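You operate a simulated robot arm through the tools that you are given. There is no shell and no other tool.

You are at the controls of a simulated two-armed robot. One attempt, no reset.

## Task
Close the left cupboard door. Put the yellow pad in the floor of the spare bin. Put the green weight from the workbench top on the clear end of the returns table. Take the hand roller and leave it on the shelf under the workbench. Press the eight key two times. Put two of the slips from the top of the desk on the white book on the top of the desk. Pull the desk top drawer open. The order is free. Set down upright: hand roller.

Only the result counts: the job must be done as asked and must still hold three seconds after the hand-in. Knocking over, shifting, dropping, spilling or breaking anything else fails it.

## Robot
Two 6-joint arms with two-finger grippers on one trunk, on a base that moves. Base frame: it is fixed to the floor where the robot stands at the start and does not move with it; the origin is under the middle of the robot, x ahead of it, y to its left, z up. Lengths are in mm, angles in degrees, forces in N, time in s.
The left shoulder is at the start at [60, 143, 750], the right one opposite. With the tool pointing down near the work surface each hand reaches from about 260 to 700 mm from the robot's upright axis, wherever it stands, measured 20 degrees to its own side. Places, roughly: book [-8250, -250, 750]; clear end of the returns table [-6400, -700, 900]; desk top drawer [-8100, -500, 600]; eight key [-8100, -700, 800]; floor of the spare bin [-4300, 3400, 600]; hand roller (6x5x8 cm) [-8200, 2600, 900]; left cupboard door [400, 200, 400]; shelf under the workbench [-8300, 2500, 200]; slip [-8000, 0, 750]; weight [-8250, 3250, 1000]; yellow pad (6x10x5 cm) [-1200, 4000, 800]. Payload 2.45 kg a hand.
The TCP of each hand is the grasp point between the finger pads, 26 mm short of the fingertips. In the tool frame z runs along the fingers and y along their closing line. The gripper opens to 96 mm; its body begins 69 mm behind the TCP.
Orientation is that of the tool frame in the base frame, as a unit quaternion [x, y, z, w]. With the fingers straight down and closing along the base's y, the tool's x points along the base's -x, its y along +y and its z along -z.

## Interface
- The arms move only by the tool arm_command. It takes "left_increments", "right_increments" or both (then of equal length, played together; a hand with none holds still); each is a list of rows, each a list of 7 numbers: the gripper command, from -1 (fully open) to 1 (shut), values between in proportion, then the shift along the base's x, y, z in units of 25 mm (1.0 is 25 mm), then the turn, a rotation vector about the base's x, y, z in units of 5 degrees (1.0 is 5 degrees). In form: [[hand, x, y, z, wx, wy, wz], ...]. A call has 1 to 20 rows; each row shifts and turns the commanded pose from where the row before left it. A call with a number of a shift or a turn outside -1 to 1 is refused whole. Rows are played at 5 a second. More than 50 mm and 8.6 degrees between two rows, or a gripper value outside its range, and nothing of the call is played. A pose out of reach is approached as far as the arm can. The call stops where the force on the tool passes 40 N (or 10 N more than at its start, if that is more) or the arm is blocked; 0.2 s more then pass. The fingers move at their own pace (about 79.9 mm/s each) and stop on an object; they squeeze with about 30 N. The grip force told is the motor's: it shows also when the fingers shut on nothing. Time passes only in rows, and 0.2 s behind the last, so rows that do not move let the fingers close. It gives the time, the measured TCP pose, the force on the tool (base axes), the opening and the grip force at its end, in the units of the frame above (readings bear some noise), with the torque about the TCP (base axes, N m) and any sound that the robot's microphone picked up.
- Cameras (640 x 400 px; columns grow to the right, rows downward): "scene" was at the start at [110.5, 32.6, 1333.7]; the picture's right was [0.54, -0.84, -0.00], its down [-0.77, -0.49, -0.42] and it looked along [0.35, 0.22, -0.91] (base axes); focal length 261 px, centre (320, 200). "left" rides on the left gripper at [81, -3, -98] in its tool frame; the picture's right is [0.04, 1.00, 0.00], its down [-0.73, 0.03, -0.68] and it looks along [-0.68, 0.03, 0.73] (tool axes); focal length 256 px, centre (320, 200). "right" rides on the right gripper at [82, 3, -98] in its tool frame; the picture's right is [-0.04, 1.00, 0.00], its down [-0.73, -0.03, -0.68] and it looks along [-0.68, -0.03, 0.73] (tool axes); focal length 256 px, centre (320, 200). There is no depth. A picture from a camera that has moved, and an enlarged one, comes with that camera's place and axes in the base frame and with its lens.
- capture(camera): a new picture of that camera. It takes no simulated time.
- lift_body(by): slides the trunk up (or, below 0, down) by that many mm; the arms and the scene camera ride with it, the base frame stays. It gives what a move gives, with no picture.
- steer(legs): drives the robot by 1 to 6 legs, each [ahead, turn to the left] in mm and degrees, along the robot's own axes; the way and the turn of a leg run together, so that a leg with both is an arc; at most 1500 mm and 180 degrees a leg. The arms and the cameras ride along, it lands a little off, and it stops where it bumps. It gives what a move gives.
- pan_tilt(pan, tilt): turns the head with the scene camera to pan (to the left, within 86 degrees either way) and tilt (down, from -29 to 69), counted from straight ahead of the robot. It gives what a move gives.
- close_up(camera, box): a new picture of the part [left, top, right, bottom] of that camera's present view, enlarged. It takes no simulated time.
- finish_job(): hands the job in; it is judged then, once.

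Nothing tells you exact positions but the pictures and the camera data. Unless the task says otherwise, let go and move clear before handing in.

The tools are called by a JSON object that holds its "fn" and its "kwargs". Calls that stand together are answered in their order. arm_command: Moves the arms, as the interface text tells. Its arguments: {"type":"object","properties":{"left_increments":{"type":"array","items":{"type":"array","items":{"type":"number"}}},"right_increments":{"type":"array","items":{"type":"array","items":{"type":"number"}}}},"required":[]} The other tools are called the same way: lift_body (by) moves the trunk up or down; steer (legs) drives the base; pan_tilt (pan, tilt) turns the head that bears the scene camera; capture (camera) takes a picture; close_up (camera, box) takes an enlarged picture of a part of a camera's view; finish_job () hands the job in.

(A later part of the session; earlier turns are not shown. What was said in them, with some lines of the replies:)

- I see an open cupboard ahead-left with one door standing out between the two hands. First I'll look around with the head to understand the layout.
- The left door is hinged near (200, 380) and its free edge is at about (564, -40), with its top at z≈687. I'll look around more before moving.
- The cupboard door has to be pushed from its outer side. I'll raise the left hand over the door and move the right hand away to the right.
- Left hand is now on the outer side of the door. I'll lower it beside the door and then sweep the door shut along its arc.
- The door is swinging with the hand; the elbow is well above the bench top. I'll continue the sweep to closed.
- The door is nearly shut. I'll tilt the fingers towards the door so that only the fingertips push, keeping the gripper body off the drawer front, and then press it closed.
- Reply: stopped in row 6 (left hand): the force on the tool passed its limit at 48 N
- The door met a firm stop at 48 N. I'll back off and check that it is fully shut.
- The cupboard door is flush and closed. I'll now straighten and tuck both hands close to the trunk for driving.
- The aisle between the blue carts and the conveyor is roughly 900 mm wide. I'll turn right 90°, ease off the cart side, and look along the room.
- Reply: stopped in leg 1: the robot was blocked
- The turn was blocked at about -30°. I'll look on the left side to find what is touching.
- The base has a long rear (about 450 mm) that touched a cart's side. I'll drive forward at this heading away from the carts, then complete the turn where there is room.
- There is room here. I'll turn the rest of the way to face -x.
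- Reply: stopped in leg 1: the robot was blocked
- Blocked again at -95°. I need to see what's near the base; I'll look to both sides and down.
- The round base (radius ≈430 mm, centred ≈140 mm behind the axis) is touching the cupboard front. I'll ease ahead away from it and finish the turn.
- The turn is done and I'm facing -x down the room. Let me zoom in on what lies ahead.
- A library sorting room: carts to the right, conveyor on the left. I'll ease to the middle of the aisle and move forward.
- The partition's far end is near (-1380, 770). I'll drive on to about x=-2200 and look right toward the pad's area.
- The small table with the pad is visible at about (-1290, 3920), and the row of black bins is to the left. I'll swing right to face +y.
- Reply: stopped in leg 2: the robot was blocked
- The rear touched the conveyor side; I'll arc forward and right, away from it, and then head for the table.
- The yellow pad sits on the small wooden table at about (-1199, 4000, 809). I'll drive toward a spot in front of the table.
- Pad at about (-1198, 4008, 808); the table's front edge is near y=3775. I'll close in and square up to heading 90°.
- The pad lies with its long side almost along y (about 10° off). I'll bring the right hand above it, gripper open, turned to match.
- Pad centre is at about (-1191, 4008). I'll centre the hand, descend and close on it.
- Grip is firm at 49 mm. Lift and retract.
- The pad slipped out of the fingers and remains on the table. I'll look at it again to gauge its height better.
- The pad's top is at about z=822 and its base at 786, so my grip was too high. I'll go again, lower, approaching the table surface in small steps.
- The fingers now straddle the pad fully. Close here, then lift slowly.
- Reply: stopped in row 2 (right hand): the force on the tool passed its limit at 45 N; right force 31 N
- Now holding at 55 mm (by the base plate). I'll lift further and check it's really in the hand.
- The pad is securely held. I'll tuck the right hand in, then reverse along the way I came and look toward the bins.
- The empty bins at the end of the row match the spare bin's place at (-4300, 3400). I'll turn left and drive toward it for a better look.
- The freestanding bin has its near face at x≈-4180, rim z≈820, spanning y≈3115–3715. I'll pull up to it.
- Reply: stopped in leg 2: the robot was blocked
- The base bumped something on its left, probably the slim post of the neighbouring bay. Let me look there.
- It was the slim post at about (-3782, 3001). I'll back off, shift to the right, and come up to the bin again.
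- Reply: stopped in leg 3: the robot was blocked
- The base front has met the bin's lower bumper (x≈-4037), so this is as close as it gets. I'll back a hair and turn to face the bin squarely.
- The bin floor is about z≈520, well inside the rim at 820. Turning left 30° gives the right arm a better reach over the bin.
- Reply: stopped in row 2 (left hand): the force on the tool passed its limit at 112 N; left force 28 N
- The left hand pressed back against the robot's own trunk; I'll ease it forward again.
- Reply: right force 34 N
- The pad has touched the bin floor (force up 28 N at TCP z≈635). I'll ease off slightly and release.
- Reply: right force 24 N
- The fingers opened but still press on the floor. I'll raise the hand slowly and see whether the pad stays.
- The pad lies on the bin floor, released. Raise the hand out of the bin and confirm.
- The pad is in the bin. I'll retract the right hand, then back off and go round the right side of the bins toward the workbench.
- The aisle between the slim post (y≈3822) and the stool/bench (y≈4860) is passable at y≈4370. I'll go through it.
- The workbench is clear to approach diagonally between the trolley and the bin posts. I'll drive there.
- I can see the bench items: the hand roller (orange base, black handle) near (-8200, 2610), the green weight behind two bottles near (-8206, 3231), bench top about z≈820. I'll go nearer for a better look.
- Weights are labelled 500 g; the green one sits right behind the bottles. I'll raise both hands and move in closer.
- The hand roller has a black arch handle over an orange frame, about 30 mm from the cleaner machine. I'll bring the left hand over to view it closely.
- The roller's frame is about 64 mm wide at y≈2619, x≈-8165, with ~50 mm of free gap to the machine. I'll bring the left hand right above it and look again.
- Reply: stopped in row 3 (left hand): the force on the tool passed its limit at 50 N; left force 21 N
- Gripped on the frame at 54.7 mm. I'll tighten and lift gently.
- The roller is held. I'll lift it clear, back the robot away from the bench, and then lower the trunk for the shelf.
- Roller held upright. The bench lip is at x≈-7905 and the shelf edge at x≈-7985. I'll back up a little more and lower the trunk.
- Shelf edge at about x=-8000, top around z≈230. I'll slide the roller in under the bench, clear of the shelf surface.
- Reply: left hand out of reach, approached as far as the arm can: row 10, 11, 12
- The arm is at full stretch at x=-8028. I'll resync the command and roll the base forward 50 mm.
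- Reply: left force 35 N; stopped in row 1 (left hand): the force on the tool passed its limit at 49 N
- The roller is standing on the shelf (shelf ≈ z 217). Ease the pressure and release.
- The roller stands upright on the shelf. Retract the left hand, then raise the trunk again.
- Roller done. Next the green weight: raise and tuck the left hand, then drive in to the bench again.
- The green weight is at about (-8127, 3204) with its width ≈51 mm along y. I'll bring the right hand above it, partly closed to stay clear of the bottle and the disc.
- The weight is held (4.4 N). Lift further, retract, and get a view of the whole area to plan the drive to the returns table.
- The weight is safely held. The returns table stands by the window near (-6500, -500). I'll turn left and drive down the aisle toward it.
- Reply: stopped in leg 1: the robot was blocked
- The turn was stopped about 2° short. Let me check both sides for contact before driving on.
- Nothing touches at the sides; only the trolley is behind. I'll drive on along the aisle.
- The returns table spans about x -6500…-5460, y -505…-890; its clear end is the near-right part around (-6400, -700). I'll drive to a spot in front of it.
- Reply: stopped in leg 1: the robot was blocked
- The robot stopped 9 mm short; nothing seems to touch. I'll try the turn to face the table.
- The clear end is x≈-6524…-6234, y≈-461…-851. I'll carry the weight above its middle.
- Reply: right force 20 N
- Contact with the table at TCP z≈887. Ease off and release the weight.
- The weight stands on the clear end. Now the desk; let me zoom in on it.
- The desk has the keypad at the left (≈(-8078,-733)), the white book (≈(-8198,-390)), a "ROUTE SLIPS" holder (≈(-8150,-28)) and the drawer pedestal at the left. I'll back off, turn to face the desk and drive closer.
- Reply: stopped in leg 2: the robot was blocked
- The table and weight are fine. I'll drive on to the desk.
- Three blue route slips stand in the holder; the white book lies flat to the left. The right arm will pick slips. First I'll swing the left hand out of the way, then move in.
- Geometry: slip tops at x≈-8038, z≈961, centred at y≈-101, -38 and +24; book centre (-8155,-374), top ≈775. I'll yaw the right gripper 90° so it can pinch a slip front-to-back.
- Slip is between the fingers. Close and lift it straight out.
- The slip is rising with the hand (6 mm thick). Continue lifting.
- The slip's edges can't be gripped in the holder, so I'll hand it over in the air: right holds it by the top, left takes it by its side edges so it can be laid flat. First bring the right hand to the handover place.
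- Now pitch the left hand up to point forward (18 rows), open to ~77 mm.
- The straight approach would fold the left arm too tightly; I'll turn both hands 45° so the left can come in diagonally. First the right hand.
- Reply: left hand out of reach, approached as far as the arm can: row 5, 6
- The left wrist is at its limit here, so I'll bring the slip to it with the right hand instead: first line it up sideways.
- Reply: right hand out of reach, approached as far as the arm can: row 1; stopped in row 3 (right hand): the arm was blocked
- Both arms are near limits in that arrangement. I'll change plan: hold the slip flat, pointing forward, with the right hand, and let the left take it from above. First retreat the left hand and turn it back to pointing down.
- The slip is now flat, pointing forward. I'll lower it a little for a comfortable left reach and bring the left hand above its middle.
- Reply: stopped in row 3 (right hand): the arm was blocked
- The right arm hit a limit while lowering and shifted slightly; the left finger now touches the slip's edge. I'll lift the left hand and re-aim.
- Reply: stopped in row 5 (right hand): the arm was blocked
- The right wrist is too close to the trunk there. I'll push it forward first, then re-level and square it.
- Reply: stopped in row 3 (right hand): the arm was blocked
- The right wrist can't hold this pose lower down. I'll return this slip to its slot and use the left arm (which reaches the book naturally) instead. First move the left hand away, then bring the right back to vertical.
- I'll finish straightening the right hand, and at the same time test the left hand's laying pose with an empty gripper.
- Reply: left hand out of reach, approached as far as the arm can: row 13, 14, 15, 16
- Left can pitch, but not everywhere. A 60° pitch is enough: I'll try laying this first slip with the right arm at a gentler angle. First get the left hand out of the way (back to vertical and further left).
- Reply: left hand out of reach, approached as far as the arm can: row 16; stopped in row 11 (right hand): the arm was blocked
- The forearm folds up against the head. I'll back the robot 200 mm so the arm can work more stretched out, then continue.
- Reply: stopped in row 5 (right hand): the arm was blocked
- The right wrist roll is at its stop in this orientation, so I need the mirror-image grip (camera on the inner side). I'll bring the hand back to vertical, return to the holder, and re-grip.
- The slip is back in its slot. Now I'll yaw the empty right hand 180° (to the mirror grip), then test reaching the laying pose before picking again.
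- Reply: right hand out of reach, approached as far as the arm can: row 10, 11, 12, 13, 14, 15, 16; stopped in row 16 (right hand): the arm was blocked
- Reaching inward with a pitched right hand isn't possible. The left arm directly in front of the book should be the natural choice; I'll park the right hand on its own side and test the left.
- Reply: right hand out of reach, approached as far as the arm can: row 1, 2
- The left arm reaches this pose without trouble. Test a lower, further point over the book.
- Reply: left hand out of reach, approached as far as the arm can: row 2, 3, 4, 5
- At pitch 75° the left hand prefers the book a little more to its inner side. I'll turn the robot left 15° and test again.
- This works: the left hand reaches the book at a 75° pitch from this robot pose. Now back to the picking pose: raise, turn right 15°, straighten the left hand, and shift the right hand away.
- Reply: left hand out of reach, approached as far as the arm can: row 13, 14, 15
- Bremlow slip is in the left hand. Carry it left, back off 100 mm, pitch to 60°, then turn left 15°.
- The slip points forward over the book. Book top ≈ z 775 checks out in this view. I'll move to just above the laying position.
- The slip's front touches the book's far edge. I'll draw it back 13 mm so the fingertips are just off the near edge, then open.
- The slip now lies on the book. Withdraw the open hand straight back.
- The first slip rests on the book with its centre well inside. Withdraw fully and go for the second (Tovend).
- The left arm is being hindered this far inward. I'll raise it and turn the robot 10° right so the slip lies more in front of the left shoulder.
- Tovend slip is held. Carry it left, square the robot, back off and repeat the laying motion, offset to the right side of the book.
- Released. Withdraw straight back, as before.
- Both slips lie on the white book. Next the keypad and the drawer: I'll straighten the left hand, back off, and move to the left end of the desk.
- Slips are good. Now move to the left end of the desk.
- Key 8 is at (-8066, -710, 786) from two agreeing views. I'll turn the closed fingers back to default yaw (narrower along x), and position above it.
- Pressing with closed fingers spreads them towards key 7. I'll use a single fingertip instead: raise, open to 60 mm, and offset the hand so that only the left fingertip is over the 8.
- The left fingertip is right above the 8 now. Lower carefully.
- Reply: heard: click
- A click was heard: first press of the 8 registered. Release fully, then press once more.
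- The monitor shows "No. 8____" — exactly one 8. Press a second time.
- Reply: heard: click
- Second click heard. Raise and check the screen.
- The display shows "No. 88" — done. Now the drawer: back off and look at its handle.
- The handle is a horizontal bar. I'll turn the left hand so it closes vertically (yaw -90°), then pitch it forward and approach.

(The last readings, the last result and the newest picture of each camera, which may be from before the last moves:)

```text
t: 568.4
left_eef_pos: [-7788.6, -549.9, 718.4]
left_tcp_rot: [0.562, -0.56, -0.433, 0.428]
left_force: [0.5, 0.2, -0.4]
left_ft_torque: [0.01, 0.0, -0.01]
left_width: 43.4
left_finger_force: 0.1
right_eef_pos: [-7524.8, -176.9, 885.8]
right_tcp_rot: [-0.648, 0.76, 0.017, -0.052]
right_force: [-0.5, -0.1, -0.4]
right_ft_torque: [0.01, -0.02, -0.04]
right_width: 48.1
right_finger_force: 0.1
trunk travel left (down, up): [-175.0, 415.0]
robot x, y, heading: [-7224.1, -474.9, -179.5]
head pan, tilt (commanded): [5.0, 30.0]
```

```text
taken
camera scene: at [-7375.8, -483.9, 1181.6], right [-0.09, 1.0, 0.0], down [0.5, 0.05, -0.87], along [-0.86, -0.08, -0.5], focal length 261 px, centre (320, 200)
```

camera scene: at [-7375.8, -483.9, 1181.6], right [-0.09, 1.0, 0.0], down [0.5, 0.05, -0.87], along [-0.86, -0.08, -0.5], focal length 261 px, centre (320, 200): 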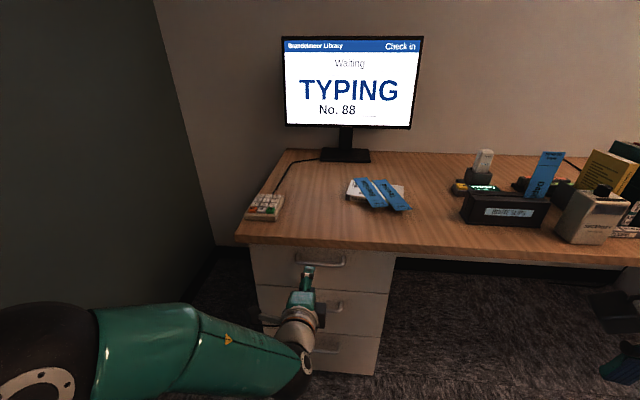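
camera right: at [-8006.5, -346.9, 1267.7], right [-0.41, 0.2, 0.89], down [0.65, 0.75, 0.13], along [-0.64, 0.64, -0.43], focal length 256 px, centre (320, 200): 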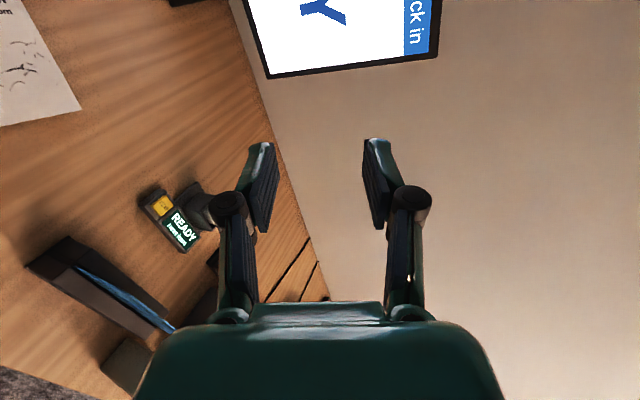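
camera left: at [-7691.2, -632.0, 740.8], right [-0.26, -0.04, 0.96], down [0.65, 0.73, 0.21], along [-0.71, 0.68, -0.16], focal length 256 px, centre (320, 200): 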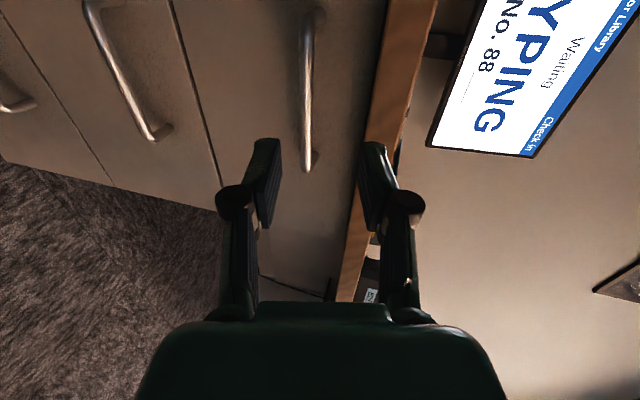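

{"fn": "arm_command", "kwargs": {"left_increments": [[0.1, -0.8, 0.2, -0.7, 0, 0, 0], [0.1, -0.8, 0.2, -0.7, 0, 0, 0]]}}

{"fn": "capture", "kwargs": {"camera": "left"}}

{"fn": "close_up", "kwargs": {"camera": "scene", "box": [250, 220, 390, 340]}}

```text
t: 569.0
left_eef_pos: [-7827.5, -539.4, 684.2]
left_tcp_rot: [0.562, -0.561, -0.431, 0.428]
left_force: [-0.3, 0.4, 0.1]
left_ft_torque: [-0.02, 0.01, 0.01]
left_width: 43.3
left_finger_force: 0.3
right_eef_pos: [-7525.3, -177.0, 886.3]
right_tcp_rot: [-0.648, 0.76, 0.017, -0.051]
right_force: [0.1, -0.1, -0.1]
right_ft_torque: [0.02, 0.0, -0.02]
right_width: 48.1
right_finger_force: 0.1
trunk travel left (down, up): [-175.0, 415.0]
robot x, y, heading: [-7222.3, -473.5, -179.3]
head pan, tilt (commanded): [5.0, 30.0]
```

```text
taken
camera left: at [-7731.9, -621.7, 705.9], right [-0.26, -0.04, 0.96], down [0.65, 0.73, 0.21], along [-0.71, 0.68, -0.16], focal length 256 px, centre (320, 200)
```

left: 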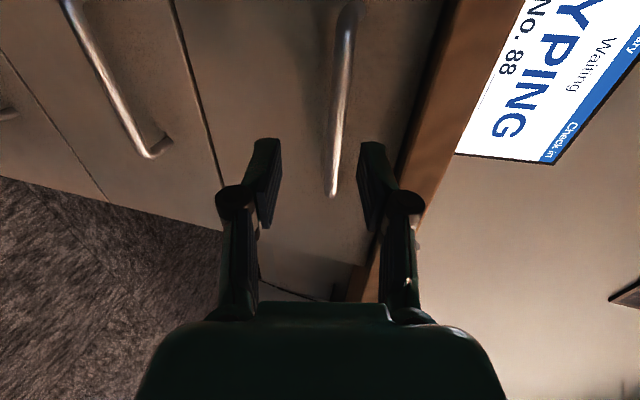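

```text
3.33 times, centred on (320, 280) of scene
camera zoom: at [-7375.9, -484.0, 1181.6], right [-0.09, 1.0, 0.0], down [0.5, 0.05, -0.87], along [-0.86, -0.08, -0.5], focal length 869 px, centre (320, -67)
```

zoom: 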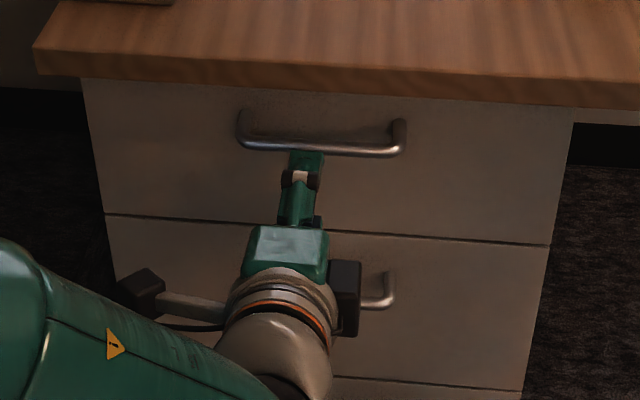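

{"fn": "arm_command", "kwargs": {"left_increments": [[0.1, -0.6, 0, 0.08, 0, 0, 0], [0.1, -0.6, 0, 0.08, 0, 0, 0]]}}

{"fn": "capture", "kwargs": {"camera": "left"}}

{"fn": "close_up", "kwargs": {"camera": "scene", "box": [250, 220, 390, 340]}}

```text
t: 569.6
left_eef_pos: [-7857.0, -538.0, 687.2]
left_tcp_rot: [-0.561, 0.561, 0.432, -0.429]
left_force: [-0.9, -0.6, -0.3]
left_ft_torque: [0.01, 0.0, -0.01]
left_width: 43.2
left_finger_force: 0.0
right_eef_pos: [-7525.5, -176.8, 886.6]
right_tcp_rot: [-0.648, 0.759, 0.018, -0.052]
right_force: [0.5, 0.8, -0.7]
right_ft_torque: [-0.06, 0.03, -0.02]
right_width: 48.0
right_finger_force: 0.1
trunk travel left (down, up): [-175.0, 415.0]
robot x, y, heading: [-7225.0, -474.2, -179.8]
head pan, tilt (commanded): [5.0, 30.0]
```

```text
taken
camera left: at [-7761.6, -622.0, 709.8], right [-0.26, -0.04, 0.96], down [0.65, 0.73, 0.21], along [-0.71, 0.68, -0.16], focal length 256 px, centre (320, 200)
```

left: 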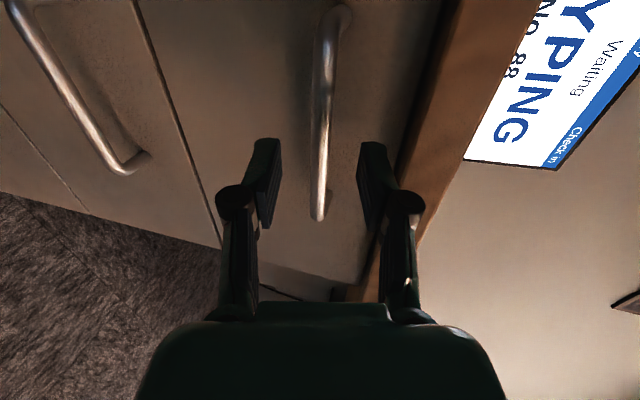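

```text
3.33 times, centred on (320, 280) of scene
camera zoom: at [-7375.9, -483.9, 1181.6], right [-0.09, 1.0, 0.0], down [0.5, 0.05, -0.87], along [-0.86, -0.08, -0.5], focal length 869 px, centre (320, -67)
```

zoom: 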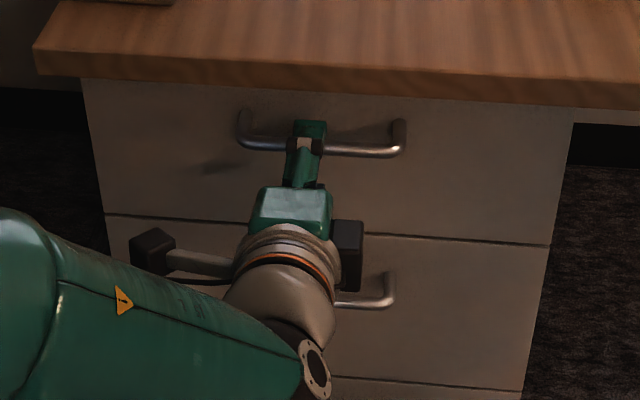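

The bar is between the fingers. Close on it.

{"fn": "arm_command", "kwargs": {"left_increments": [[0.5, 0, 0, 0, 0, 0, 0], [1, 0, 0, 0, 0, 0, 0], [1, 0, 0, 0, 0, 0, 0], [1, 0, 0, 0, 0, 0, 0]]}}

{"fn": "capture", "kwargs": {"camera": "left"}}

```text
t: 570.6
left_eef_pos: [-7858.2, -539.6, 687.7]
left_tcp_rot: [0.561, -0.561, -0.432, 0.429]
left_force: [-0.4, 0.0, -0.2]
left_ft_torque: [0.01, 0.01, 0.0]
left_width: 0.1
left_finger_force: 28.8
right_eef_pos: [-7526.0, -177.0, 886.2]
right_tcp_rot: [-0.648, 0.76, 0.017, -0.051]
right_force: [0.1, -0.6, -0.4]
right_ft_torque: [0.01, -0.04, 0.03]
right_width: 48.1
right_finger_force: 0.1
trunk travel left (down, up): [-175.0, 415.0]
robot x, y, heading: [-7219.8, -474.2, -179.6]
head pan, tilt (commanded): [5.0, 30.0]
```

```text
taken
camera left: at [-7761.4, -622.0, 710.1], right [-0.26, -0.04, 0.96], down [0.65, 0.73, 0.21], along [-0.71, 0.68, -0.16], focal length 256 px, centre (320, 200)
```

left: 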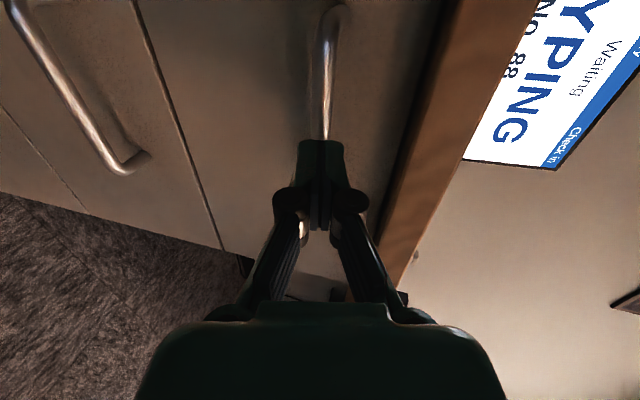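

Closed on nothing – the bar is still a bit further. Open, advance 25 mm, and try again.

{"fn": "arm_command", "kwargs": {"left_increments": [[0.1, 0.1, 0, 0, 0, 0, 0], [0.1, 0, 0, 0, 0, 0, 0], [0.1, 0, 0, 0.08, 0, 0, 0], [0.1, -0.5, 0, 0.05, 0, 0, 0], [0.1, -0.6, 0, 0.05, 0, 0, 0]]}}

{"fn": "capture", "kwargs": {"camera": "left"}}

{"fn": "close_up", "kwargs": {"camera": "scene", "box": [280, 230, 360, 300]}}

```text
t: 571.8
left_eef_pos: [-7881.2, -538.6, 690.8]
left_tcp_rot: [0.562, -0.561, -0.432, 0.429]
left_force: [-0.1, 0.4, 0.4]
left_ft_torque: [-0.01, -0.01, 0.0]
left_width: 43.1
left_finger_force: 0.1
right_eef_pos: [-7524.8, -178.2, 886.7]
right_tcp_rot: [-0.648, 0.76, 0.017, -0.051]
right_force: [0.4, -0.5, -0.2]
right_ft_torque: [-0.02, -0.01, -0.01]
right_width: 47.8
right_finger_force: 0.0
trunk travel left (down, up): [-175.0, 415.0]
robot x, y, heading: [-7225.6, -474.5, -179.8]
head pan, tilt (commanded): [5.0, 30.0]
```

```text
taken
camera left: at [-7786.3, -621.8, 714.2], right [-0.26, -0.04, 0.96], down [0.65, 0.73, 0.21], along [-0.71, 0.68, -0.16], focal length 256 px, centre (320, 200)
```

left: 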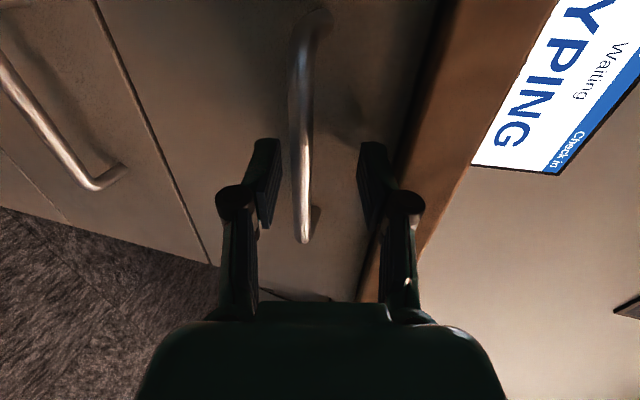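

```text
5.71 times, centred on (320, 265) of scene
camera zoom: at [-7375.9, -483.9, 1181.6], right [-0.09, 1.0, 0.0], down [0.5, 0.05, -0.87], along [-0.86, -0.08, -0.5], focal length 1490 px, centre (320, -171)
```

zoom: 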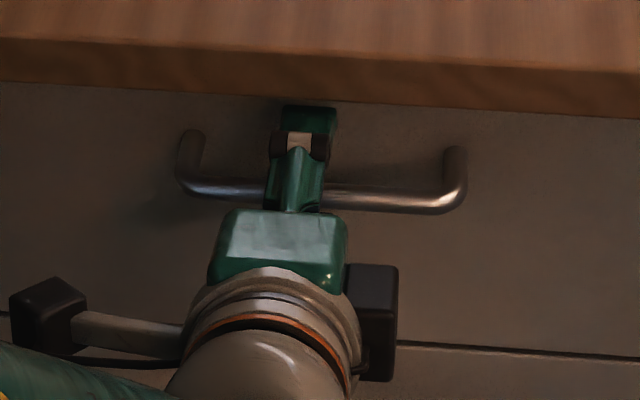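

{"fn": "arm_command", "kwargs": {"left_increments": [[0.1, -0.24, 0, -0.3, 0, 0, 0], [0.1, 0, 0, 0, 0, 0, 0]]}}

{"fn": "capture", "kwargs": {"camera": "left"}}

{"fn": "arm_command", "kwargs": {"left_increments": [[0.5, 0, 0, 0, 0, 0, 0], [1, 0, 0, 0, 0, 0, 0], [1, 0, 0, 0, 0, 0, 0], [1, 0, 0, 0, 0, 0, 0]]}}

{"fn": "capture", "kwargs": {"camera": "left"}}

```text
t: 572.4
left_eef_pos: [-7888.0, -539.2, 684.2]
left_tcp_rot: [0.562, -0.561, -0.431, 0.428]
left_force: [-0.7, 0.1, 0.2]
left_ft_torque: [0.0, -0.03, -0.06]
left_width: 43.2
left_finger_force: 0.1
right_eef_pos: [-7525.0, -176.9, 886.4]
right_tcp_rot: [-0.648, 0.76, 0.017, -0.05]
right_force: [-0.4, -0.6, 0.0]
right_ft_torque: [0.02, 0.0, 0.02]
right_width: 47.9
right_finger_force: 0.1
trunk travel left (down, up): [-175.0, 415.0]
robot x, y, heading: [-7221.6, -476.5, -179.4]
head pan, tilt (commanded): [5.0, 30.0]
```

```text
taken
camera left: at [-7792.2, -621.7, 706.8], right [-0.26, -0.04, 0.96], down [0.65, 0.73, 0.21], along [-0.72, 0.68, -0.16], focal length 256 px, centre (320, 200)
```

left: 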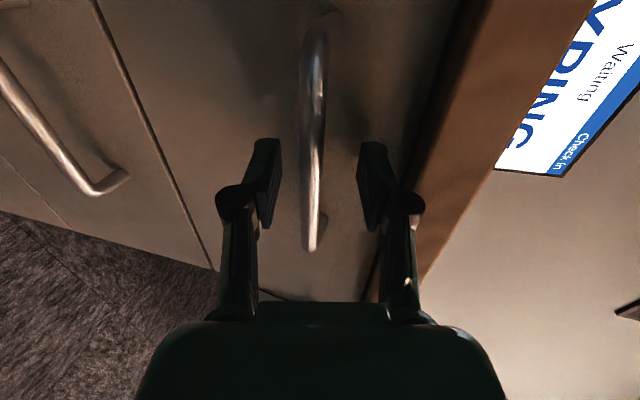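

```text
t: 573.4
left_eef_pos: [-7887.2, -539.1, 679.6]
left_tcp_rot: [0.563, -0.563, -0.43, 0.426]
left_force: [12.8, -1.7, -20.2]
left_ft_torque: [-0.11, -0.3, 0.36]
left_width: 11.1
left_finger_force: 37.5
right_eef_pos: [-7525.0, -176.7, 886.8]
right_tcp_rot: [-0.648, 0.76, 0.016, -0.05]
right_force: [0.6, -0.5, 0.0]
right_ft_torque: [-0.02, 0.03, -0.01]
right_width: 48.2
right_finger_force: 0.2
trunk travel left (down, up): [-175.0, 415.0]
robot x, y, heading: [-7225.9, -472.6, -179.7]
head pan, tilt (commanded): [5.0, 30.0]
```

```text
taken
camera left: at [-7791.6, -621.8, 703.6], right [-0.27, -0.04, 0.96], down [0.65, 0.73, 0.21], along [-0.71, 0.68, -0.17], focal length 256 px, centre (320, 200)
```

left: 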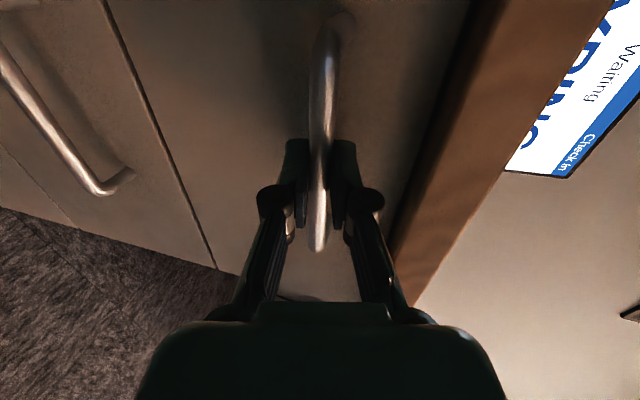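

The bar is gripped (11 mm). Relax the small vertical mismatch, then pull by driving slowly backward.

{"fn": "arm_command", "kwargs": {"left_increments": [[1, 0, 0, -0.18, 0, 0, 0], [1, 0, 0, 0, 0, 0, 0]]}}

{"fn": "steer", "kwargs": {"legs": [[-60, 0]]}}

{"fn": "close_up", "kwargs": {"camera": "scene", "box": [230, 200, 410, 340]}}

```text
t: 574.0
left_eef_pos: [-7887.5, -538.1, 679.4]
left_tcp_rot: [0.561, -0.561, -0.433, 0.428]
left_force: [17.3, 0.0, -10.5]
left_ft_torque: [0.1, -0.19, -0.01]
left_width: 11.1
left_finger_force: 38.0
right_eef_pos: [-7525.1, -176.9, 887.2]
right_tcp_rot: [-0.648, 0.76, 0.017, -0.052]
right_force: [-0.2, -0.4, 0.5]
right_ft_torque: [-0.02, -0.01, 0.01]
right_width: 47.8
right_finger_force: 0.0
trunk travel left (down, up): [-175.0, 415.0]
robot x, y, heading: [-7224.6, -478.9, -179.4]
head pan, tilt (commanded): [5.0, 30.0]
```

```text
t: 575.0
left_eef_pos: [-7828.4, -539.7, 679.7]
left_tcp_rot: [0.562, -0.561, -0.431, 0.429]
left_force: [0.4, 2.9, -7.5]
left_ft_torque: [0.08, -0.1, -0.3]
left_width: 11.3
left_finger_force: 38.4
right_eef_pos: [-7465.0, -176.2, 885.4]
right_tcp_rot: [-0.648, 0.76, 0.017, -0.051]
right_force: [0.0, 0.2, -0.2]
right_ft_torque: [0.01, 0.01, 0.0]
right_width: 48.1
right_finger_force: 0.2
trunk travel left (down, up): [-175.0, 415.0]
robot x, y, heading: [-7165.8, -476.1, -179.9]
head pan, tilt (commanded): [5.0, 30.0]
```

```text
2.86 times, centred on (320, 270) of scene
camera zoom: at [-7315.9, -483.5, 1181.5], right [-0.09, 1.0, 0.0], down [0.5, 0.05, -0.87], along [-0.86, -0.08, -0.5], focal length 745 px, centre (320, 0)
```

zoom: 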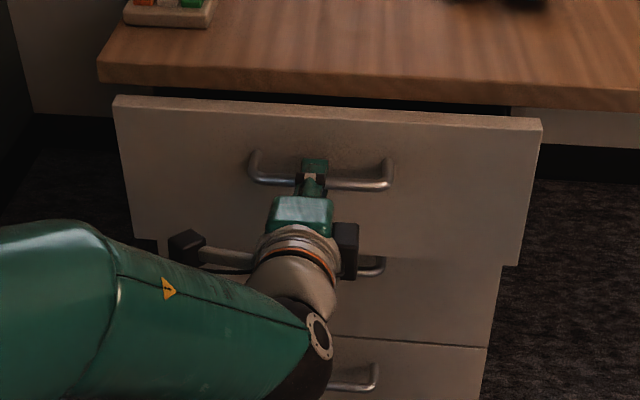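

The drawer is coming out. Continue pulling.

{"fn": "steer", "kwargs": {"legs": [[-120, 0]]}}

{"fn": "steer", "kwargs": {"legs": [[-100, 0]]}}

{"fn": "capture", "kwargs": {"camera": "scene"}}

```text
t: 576.2
left_eef_pos: [-7706.6, -537.7, 680.1]
left_tcp_rot: [0.562, -0.561, -0.431, 0.428]
left_force: [1.8, -0.8, -4.1]
left_ft_torque: [-0.02, -0.06, -0.05]
left_width: 11.0
left_finger_force: 38.1
right_eef_pos: [-7344.2, -175.7, 886.9]
right_tcp_rot: [-0.649, 0.759, 0.016, -0.051]
right_force: [-0.2, -0.3, 0.3]
right_ft_torque: [-0.01, 0.04, -0.03]
right_width: 48.1
right_finger_force: 0.1
trunk travel left (down, up): [-175.0, 415.0]
robot x, y, heading: [-7041.3, -474.8, -179.8]
head pan, tilt (commanded): [5.0, 30.0]
```

```text
t: 577.4
left_eef_pos: [-7604.4, -538.5, 681.0]
left_tcp_rot: [0.563, -0.561, -0.431, 0.428]
left_force: [0.9, -2.8, -2.9]
left_ft_torque: [-0.05, -0.02, -0.02]
left_width: 11.0
left_finger_force: 37.9
right_eef_pos: [-7243.7, -175.6, 886.5]
right_tcp_rot: [-0.649, 0.759, 0.017, -0.051]
right_force: [-0.9, -0.5, -0.3]
right_ft_torque: [0.01, 0.01, 0.0]
right_width: 48.0
right_finger_force: 0.1
trunk travel left (down, up): [-175.0, 415.0]
robot x, y, heading: [-6938.4, -474.8, -179.6]
head pan, tilt (commanded): [5.0, 30.0]
```

```text
taken
camera scene: at [-7092.9, -482.5, 1181.5], right [-0.09, 1.0, 0.0], down [0.5, 0.05, -0.87], along [-0.86, -0.08, -0.5], focal length 261 px, centre (320, 200)
```

scene: 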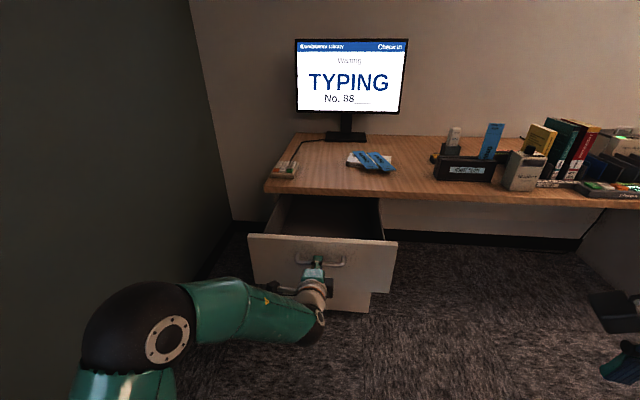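

The drawer is out about 285 mm and moving freely. A little further to be sure, watching the force.

{"fn": "steer", "kwargs": {"legs": [[-50, 0]]}}

{"fn": "close_up", "kwargs": {"camera": "scene", "box": [230, 180, 430, 330]}}

```text
t: 578.3
left_eef_pos: [-7554.2, -538.1, 680.7]
left_tcp_rot: [0.563, -0.561, -0.43, 0.428]
left_force: [1.3, -3.9, -2.7]
left_ft_torque: [-0.11, -0.04, 0.04]
left_width: 11.3
left_finger_force: 38.6
right_eef_pos: [-7192.4, -175.8, 887.2]
right_tcp_rot: [-0.648, 0.759, 0.017, -0.051]
right_force: [-0.4, -0.2, -1.0]
right_ft_torque: [-0.01, 0.0, -0.01]
right_width: 47.9
right_finger_force: 0.0
trunk travel left (down, up): [-175.0, 415.0]
robot x, y, heading: [-6889.7, -469.9, -179.8]
head pan, tilt (commanded): [5.0, 30.0]
```

```text
2.67 times, centred on (330, 255) of scene
camera zoom: at [-7042.5, -482.1, 1181.5], right [-0.09, 1.0, 0.0], down [0.5, 0.05, -0.87], along [-0.86, -0.08, -0.5], focal length 695 px, centre (293, 53)
```

zoom: 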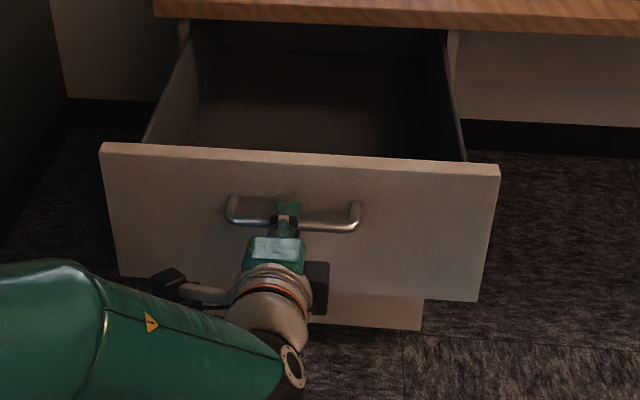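

The drawer is out about 333 mm. Release the handle and draw the hand back.

{"fn": "arm_command", "kwargs": {"left_increments": [[0.6, 0, 0, 0, 0, 0, 0], [0.3, 0, 0, 0, 0, 0, 0], [0.1, 0, 0, 0, 0, 0, 0], [0.1, 0, 0, 0, 0, 0, 0], [0.1, 0.5, 0, 0.02, 0, 0, 0], [0.1, 0.6, 0, 0.02, 0, 0, 0], [0.1, 0.6, 0, 0, 0, 0, 0], [0.1, 0.6, 0, 0, 0, 0, 0]]}}

{"fn": "capture", "kwargs": {"camera": "left"}}

{"fn": "capture", "kwargs": {"camera": "scene"}}

{"fn": "pan_tilt", "kwargs": {"pan": 86, "tilt": 25}}

{"fn": "capture", "kwargs": {"camera": "scene"}}

```text
t: 580.1
left_eef_pos: [-7496.4, -538.4, 681.6]
left_tcp_rot: [0.563, -0.561, -0.43, 0.428]
left_force: [0.0, -0.3, 0.8]
left_ft_torque: [-0.01, 0.0, 0.01]
left_width: 43.3
left_finger_force: 0.1
right_eef_pos: [-7192.3, -176.3, 887.0]
right_tcp_rot: [-0.649, 0.759, 0.017, -0.051]
right_force: [0.1, 0.4, 0.0]
right_ft_torque: [-0.01, 0.03, 0.02]
right_width: 48.0
right_finger_force: 0.0
trunk travel left (down, up): [-175.0, 415.0]
robot x, y, heading: [-6892.7, -475.0, -179.5]
head pan, tilt (commanded): [5.0, 30.0]
```

```text
taken
camera left: at [-7400.5, -620.6, 704.2], right [-0.26, -0.04, 0.96], down [0.65, 0.73, 0.21], along [-0.72, 0.68, -0.16], focal length 256 px, centre (320, 200)
```

left: 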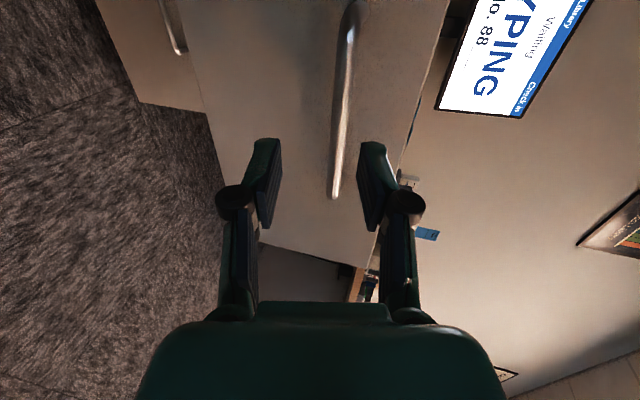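

```text
taken
camera scene: at [-7042.4, -481.8, 1181.6], right [-0.09, 1.0, 0.0], down [0.5, 0.05, -0.87], along [-0.86, -0.08, -0.5], focal length 261 px, centre (320, 200)
```

scene: 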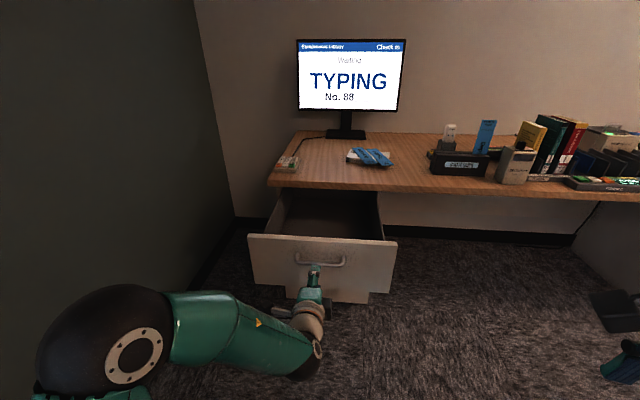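

```text
t: 581.6
left_eef_pos: [-7496.5, -539.0, 681.6]
left_tcp_rot: [0.563, -0.561, -0.43, 0.428]
left_force: [-0.4, 0.6, 0.3]
left_ft_torque: [0.0, 0.01, 0.0]
left_width: 43.1
left_finger_force: 0.0
right_eef_pos: [-7192.5, -174.2, 888.2]
right_tcp_rot: [-0.648, 0.759, 0.017, -0.052]
right_force: [-0.7, -0.1, -0.3]
right_ft_torque: [-0.01, 0.01, -0.04]
right_width: 47.8
right_finger_force: 0.0
trunk travel left (down, up): [-175.0, 415.0]
robot x, y, heading: [-6888.8, -471.5, -179.5]
head pan, tilt (commanded): [85.9, 25.0]
```

```text
taken
camera scene: at [-6958.2, -565.2, 1189.6], right [-1.0, 0.06, 0.0], down [0.03, 0.42, -0.91], along [-0.06, -0.9, -0.42], focal length 261 px, centre (320, 200)
```

scene: 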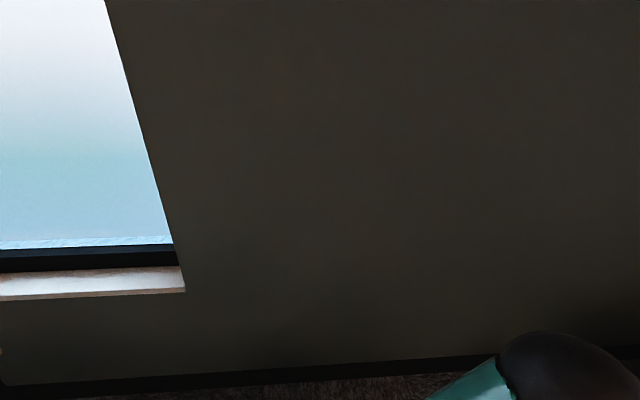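

The handle is free. Now raise the trunk and check on the returns table behind me – I'll first move the hand up and away from the drawer.

{"fn": "lift_body", "kwargs": {"by": 250}}

{"fn": "arm_command", "kwargs": {"left_increments": [[0.1, 0.3, 0, 0.3, 0, -1, 0], [0.1, 0.3, 0, 0.3, 0, -1, 0], [0.1, 0.3, 0, 0.3, 0, -1, 0], [0.1, 0.3, 0, 0, 0, -1, 0], [0.1, 0.3, 0, 0, 0, -1, 0], [0.1, 0.3, 0, 0, 0, -1, 0], [0.1, 0.3, 0, 0, 0, -1, 0], [0.1, 0.3, 0, 0, 0, -1, 0], [0.1, 0.3, 0, 0, 0, -1, 0], [0.1, 0.3, 0, 0, 0, -1, 0], [0.1, 0.3, 0, 0, 0, -1, 0], [0.1, 0.3, 0, 0, 0, -1, 0], [0.1, 0.3, 0, 0, 0, -1, 0], [0.1, 0.3, 0, 0, 0, -1, 0], [0.1, 0.3, 0, 0, 0, -1, 0]]}}

{"fn": "steer", "kwargs": {"legs": [[150, 0]]}}

{"fn": "pan_tilt", "kwargs": {"pan": 10, "tilt": 40}}

{"fn": "capture", "kwargs": {"camera": "scene"}}

```text
t: 584.2
left_eef_pos: [-7497.9, -538.2, 931.4]
left_tcp_rot: [0.563, -0.561, -0.43, 0.428]
left_force: [0.5, -0.2, -0.3]
left_ft_torque: [0.02, -0.02, 0.01]
left_width: 43.3
left_finger_force: 0.0
right_eef_pos: [-7192.1, -175.7, 1138.3]
right_tcp_rot: [-0.649, 0.759, 0.018, -0.051]
right_force: [0.3, 0.5, -0.7]
right_ft_torque: [0.02, 0.04, -0.02]
right_width: 47.9
right_finger_force: 0.0
trunk travel left (down, up): [-425.0, 165.0]
robot x, y, heading: [-6890.7, -474.8, -179.4]
head pan, tilt (commanded): [85.9, 25.0]
```

```text
t: 587.4
left_eef_pos: [-7384.0, -537.3, 953.2]
left_tcp_rot: [0.708, -0.706, 0.002, -0.003]
left_force: [0.4, 0.1, 0.0]
left_ft_torque: [0.0, 0.02, -0.02]
left_width: 42.9
left_finger_force: 0.1
right_eef_pos: [-7192.3, -174.5, 1138.9]
right_tcp_rot: [-0.649, 0.759, 0.017, -0.052]
right_force: [-0.3, -0.2, 0.2]
right_ft_torque: [0.03, 0.0, 0.03]
right_width: 48.3
right_finger_force: 0.1
trunk travel left (down, up): [-425.0, 165.0]
robot x, y, heading: [-6893.5, -474.2, -179.6]
head pan, tilt (commanded): [85.9, 25.0]
```

```text
t: 588.8
left_eef_pos: [-7536.3, -540.7, 954.5]
left_tcp_rot: [0.709, -0.705, 0.003, -0.003]
left_force: [-1.2, 0.7, -0.6]
left_ft_torque: [-0.04, -0.03, -0.01]
left_width: 43.0
left_finger_force: 0.1
right_eef_pos: [-7344.3, -175.6, 1138.7]
right_tcp_rot: [-0.649, 0.759, 0.017, -0.05]
right_force: [-0.6, 0.1, 0.0]
right_ft_torque: [0.0, -0.05, 0.0]
right_width: 47.7
right_finger_force: 0.0
trunk travel left (down, up): [-425.0, 165.0]
robot x, y, heading: [-7040.7, -473.2, -179.5]
head pan, tilt (commanded): [85.9, 25.0]
```

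```text
t: 590.3
left_eef_pos: [-7534.9, -540.3, 954.3]
left_tcp_rot: [0.709, -0.705, 0.002, -0.002]
left_force: [0.3, 0.5, 0.8]
left_ft_torque: [0.02, 0.03, -0.02]
left_width: 43.0
left_finger_force: 0.1
right_eef_pos: [-7342.7, -175.4, 1139.0]
right_tcp_rot: [-0.649, 0.759, 0.017, -0.051]
right_force: [0.8, 0.5, 0.1]
right_ft_torque: [-0.01, -0.02, -0.01]
right_width: 48.1
right_finger_force: 0.0
trunk travel left (down, up): [-425.0, 165.0]
robot x, y, heading: [-7039.8, -472.3, -179.6]
head pan, tilt (commanded): [10.0, 40.0]
```

```text
taken
camera scene: at [-7186.6, -489.9, 1416.3], right [-0.18, 0.98, 0.0], down [0.63, 0.12, -0.77], along [-0.75, -0.14, -0.64], focal length 261 px, centre (320, 200)
```

scene: 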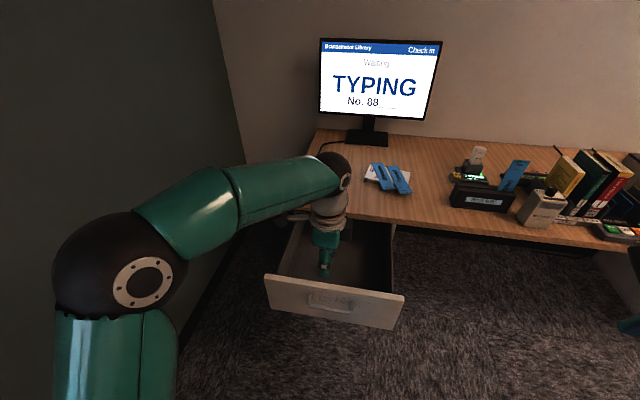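

Let me turn left to look back at the returns table.

{"fn": "steer", "kwargs": {"legs": [[0, 60]]}}

{"fn": "pan_tilt", "kwargs": {"pan": 86, "tilt": 30}}

{"fn": "capture", "kwargs": {"camera": "scene"}}

```text
t: 593.4
left_eef_pos: [-7258.4, -922.7, 956.7]
left_tcp_rot: [0.959, -0.285, -0.001, -0.002]
left_force: [0.5, 0.0, 0.6]
left_ft_torque: [0.04, 0.0, 0.03]
left_width: 43.3
left_finger_force: 0.0
right_eef_pos: [-7456.4, -563.5, 1140.0]
right_tcp_rot: [0.931, -0.36, 0.01, 0.052]
right_force: [-0.6, -0.7, 0.0]
right_ft_torque: [0.01, 0.01, -0.01]
right_width: 47.9
right_finger_force: 0.0
trunk travel left (down, up): [-425.0, 165.0]
robot x, y, heading: [-7067.1, -458.5, -122.9]
head pan, tilt (commanded): [10.0, 40.0]
stopped in leg 1: the robot was blocked; the commanded pose is now the measured one
```

```text
t: 594.9
left_eef_pos: [-7260.5, -921.7, 955.5]
left_tcp_rot: [0.959, -0.284, 0.001, -0.003]
left_force: [0.2, 1.2, 0.5]
left_ft_torque: [0.02, 0.03, -0.03]
left_width: 43.3
left_finger_force: 0.1
right_eef_pos: [-7457.1, -563.1, 1140.0]
right_tcp_rot: [0.931, -0.36, 0.01, 0.053]
right_force: [0.1, -0.5, -1.1]
right_ft_torque: [-0.01, 0.01, 0.0]
right_width: 48.0
right_finger_force: 0.1
trunk travel left (down, up): [-425.0, 165.0]
robot x, y, heading: [-7067.7, -456.5, -122.9]
head pan, tilt (commanded): [85.9, 30.0]
```

```text
taken
camera scene: at [-7031.0, -561.3, 1431.6], right [-0.6, -0.8, 0.0], down [-0.4, 0.3, -0.87], along [0.69, -0.52, -0.5], focal length 261 px, centre (320, 200)
```

scene: 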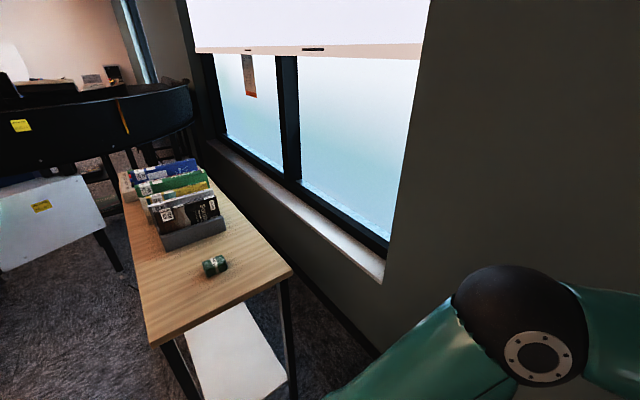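

The returns table and weight are exactly where I left them. One last look at the desk before handing in.

{"fn": "pan_tilt", "kwargs": {"pan": -58, "tilt": 30}}

{"fn": "capture", "kwargs": {"camera": "scene"}}

{"fn": "close_up", "kwargs": {"camera": "scene", "box": [250, 120, 480, 290]}}

```text
t: 597.2
left_eef_pos: [-7260.0, -923.0, 954.7]
left_tcp_rot: [0.958, -0.285, 0.001, -0.003]
left_force: [-0.3, 0.1, -0.6]
left_ft_torque: [0.03, 0.03, 0.0]
left_width: 43.1
left_finger_force: 0.0
right_eef_pos: [-7457.3, -563.0, 1140.2]
right_tcp_rot: [0.932, -0.36, 0.01, 0.053]
right_force: [0.4, 0.0, -0.5]
right_ft_torque: [-0.04, 0.01, -0.02]
right_width: 47.9
right_finger_force: 0.1
trunk travel left (down, up): [-425.0, 165.0]
robot x, y, heading: [-7067.0, -454.4, -122.7]
head pan, tilt (commanded): [-58.0, 30.0]
```

```text
taken
camera scene: at [-7193.7, -505.7, 1431.6], right [0.01, 1.0, 0.0], down [0.5, -0.01, -0.87], along [-0.87, 0.01, -0.5], focal length 261 px, centre (320, 200)
```

scene: 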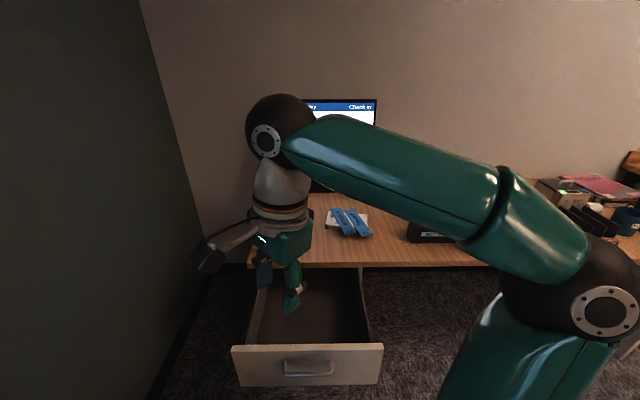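

```text
2.35 times, centred on (365, 205) of scene
camera zoom: at [-7193.7, -505.7, 1431.6], right [0.01, 1.0, 0.0], down [0.5, -0.01, -0.87], along [-0.87, 0.01, -0.5], focal length 613 px, centre (214, 188)
```

zoom: 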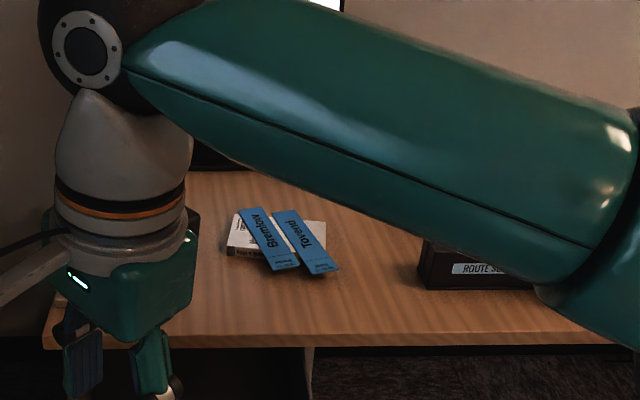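

All seven parts are in their final state: the cupboard door is shut, the yellow pad is on the spare bin's floor and the green weight is on the clear end of the returns table. The roller stands upright on the shelf, the screen shows "88", two slips lie on the white book and the top drawer is open. Both hands are empty and clear, so I'm handing in.

{"fn": "finish_job", "kwargs": {}}

```text
The job is handed in.
```

I finished all seven parts and handed the job in. Both hands were empty and clear of everything at the end.

| Part | What I saw before handing in |
|---|---|
| Left cupboard door | Shut, flush with the right door |
| Yellow pad | Lying on the floor of the free-standing bin at the end of the bin row. That bin matched the place you gave for the spare bin, but I saw no "spare" label on it. |
| Green weight | On the clear end of the returns table. I rechecked it at the end and it had not moved. |
| Hand roller | Standing upright on the shelf under the workbench |
| Eight key | Pressed two times; I heard two clicks and the screen shows "No. 88" |
| Slips | The Bremlow and Tovend slips lie on the white book. Part of each overhangs the near edge, but their centres are well inside it. |
| Desk top drawer | Open about 330 mm, handle released |

- **Base bumps:** The base was stopped as blocked about nine times while driving. The blue carts, the cupboard front, the conveyor, the spare bin, the workbench trolley and the returns table were nearby. I saw no displacement, but I only re-measured the returns table.
- **Dapplor slip:** I first lifted the Dapplor slip out of the holder by mistake of method. I put it back in its slot before using the other two.
- **Yellow pad:** On my first lift the pad slipped from the fingers and stayed on the table. The second lift held.
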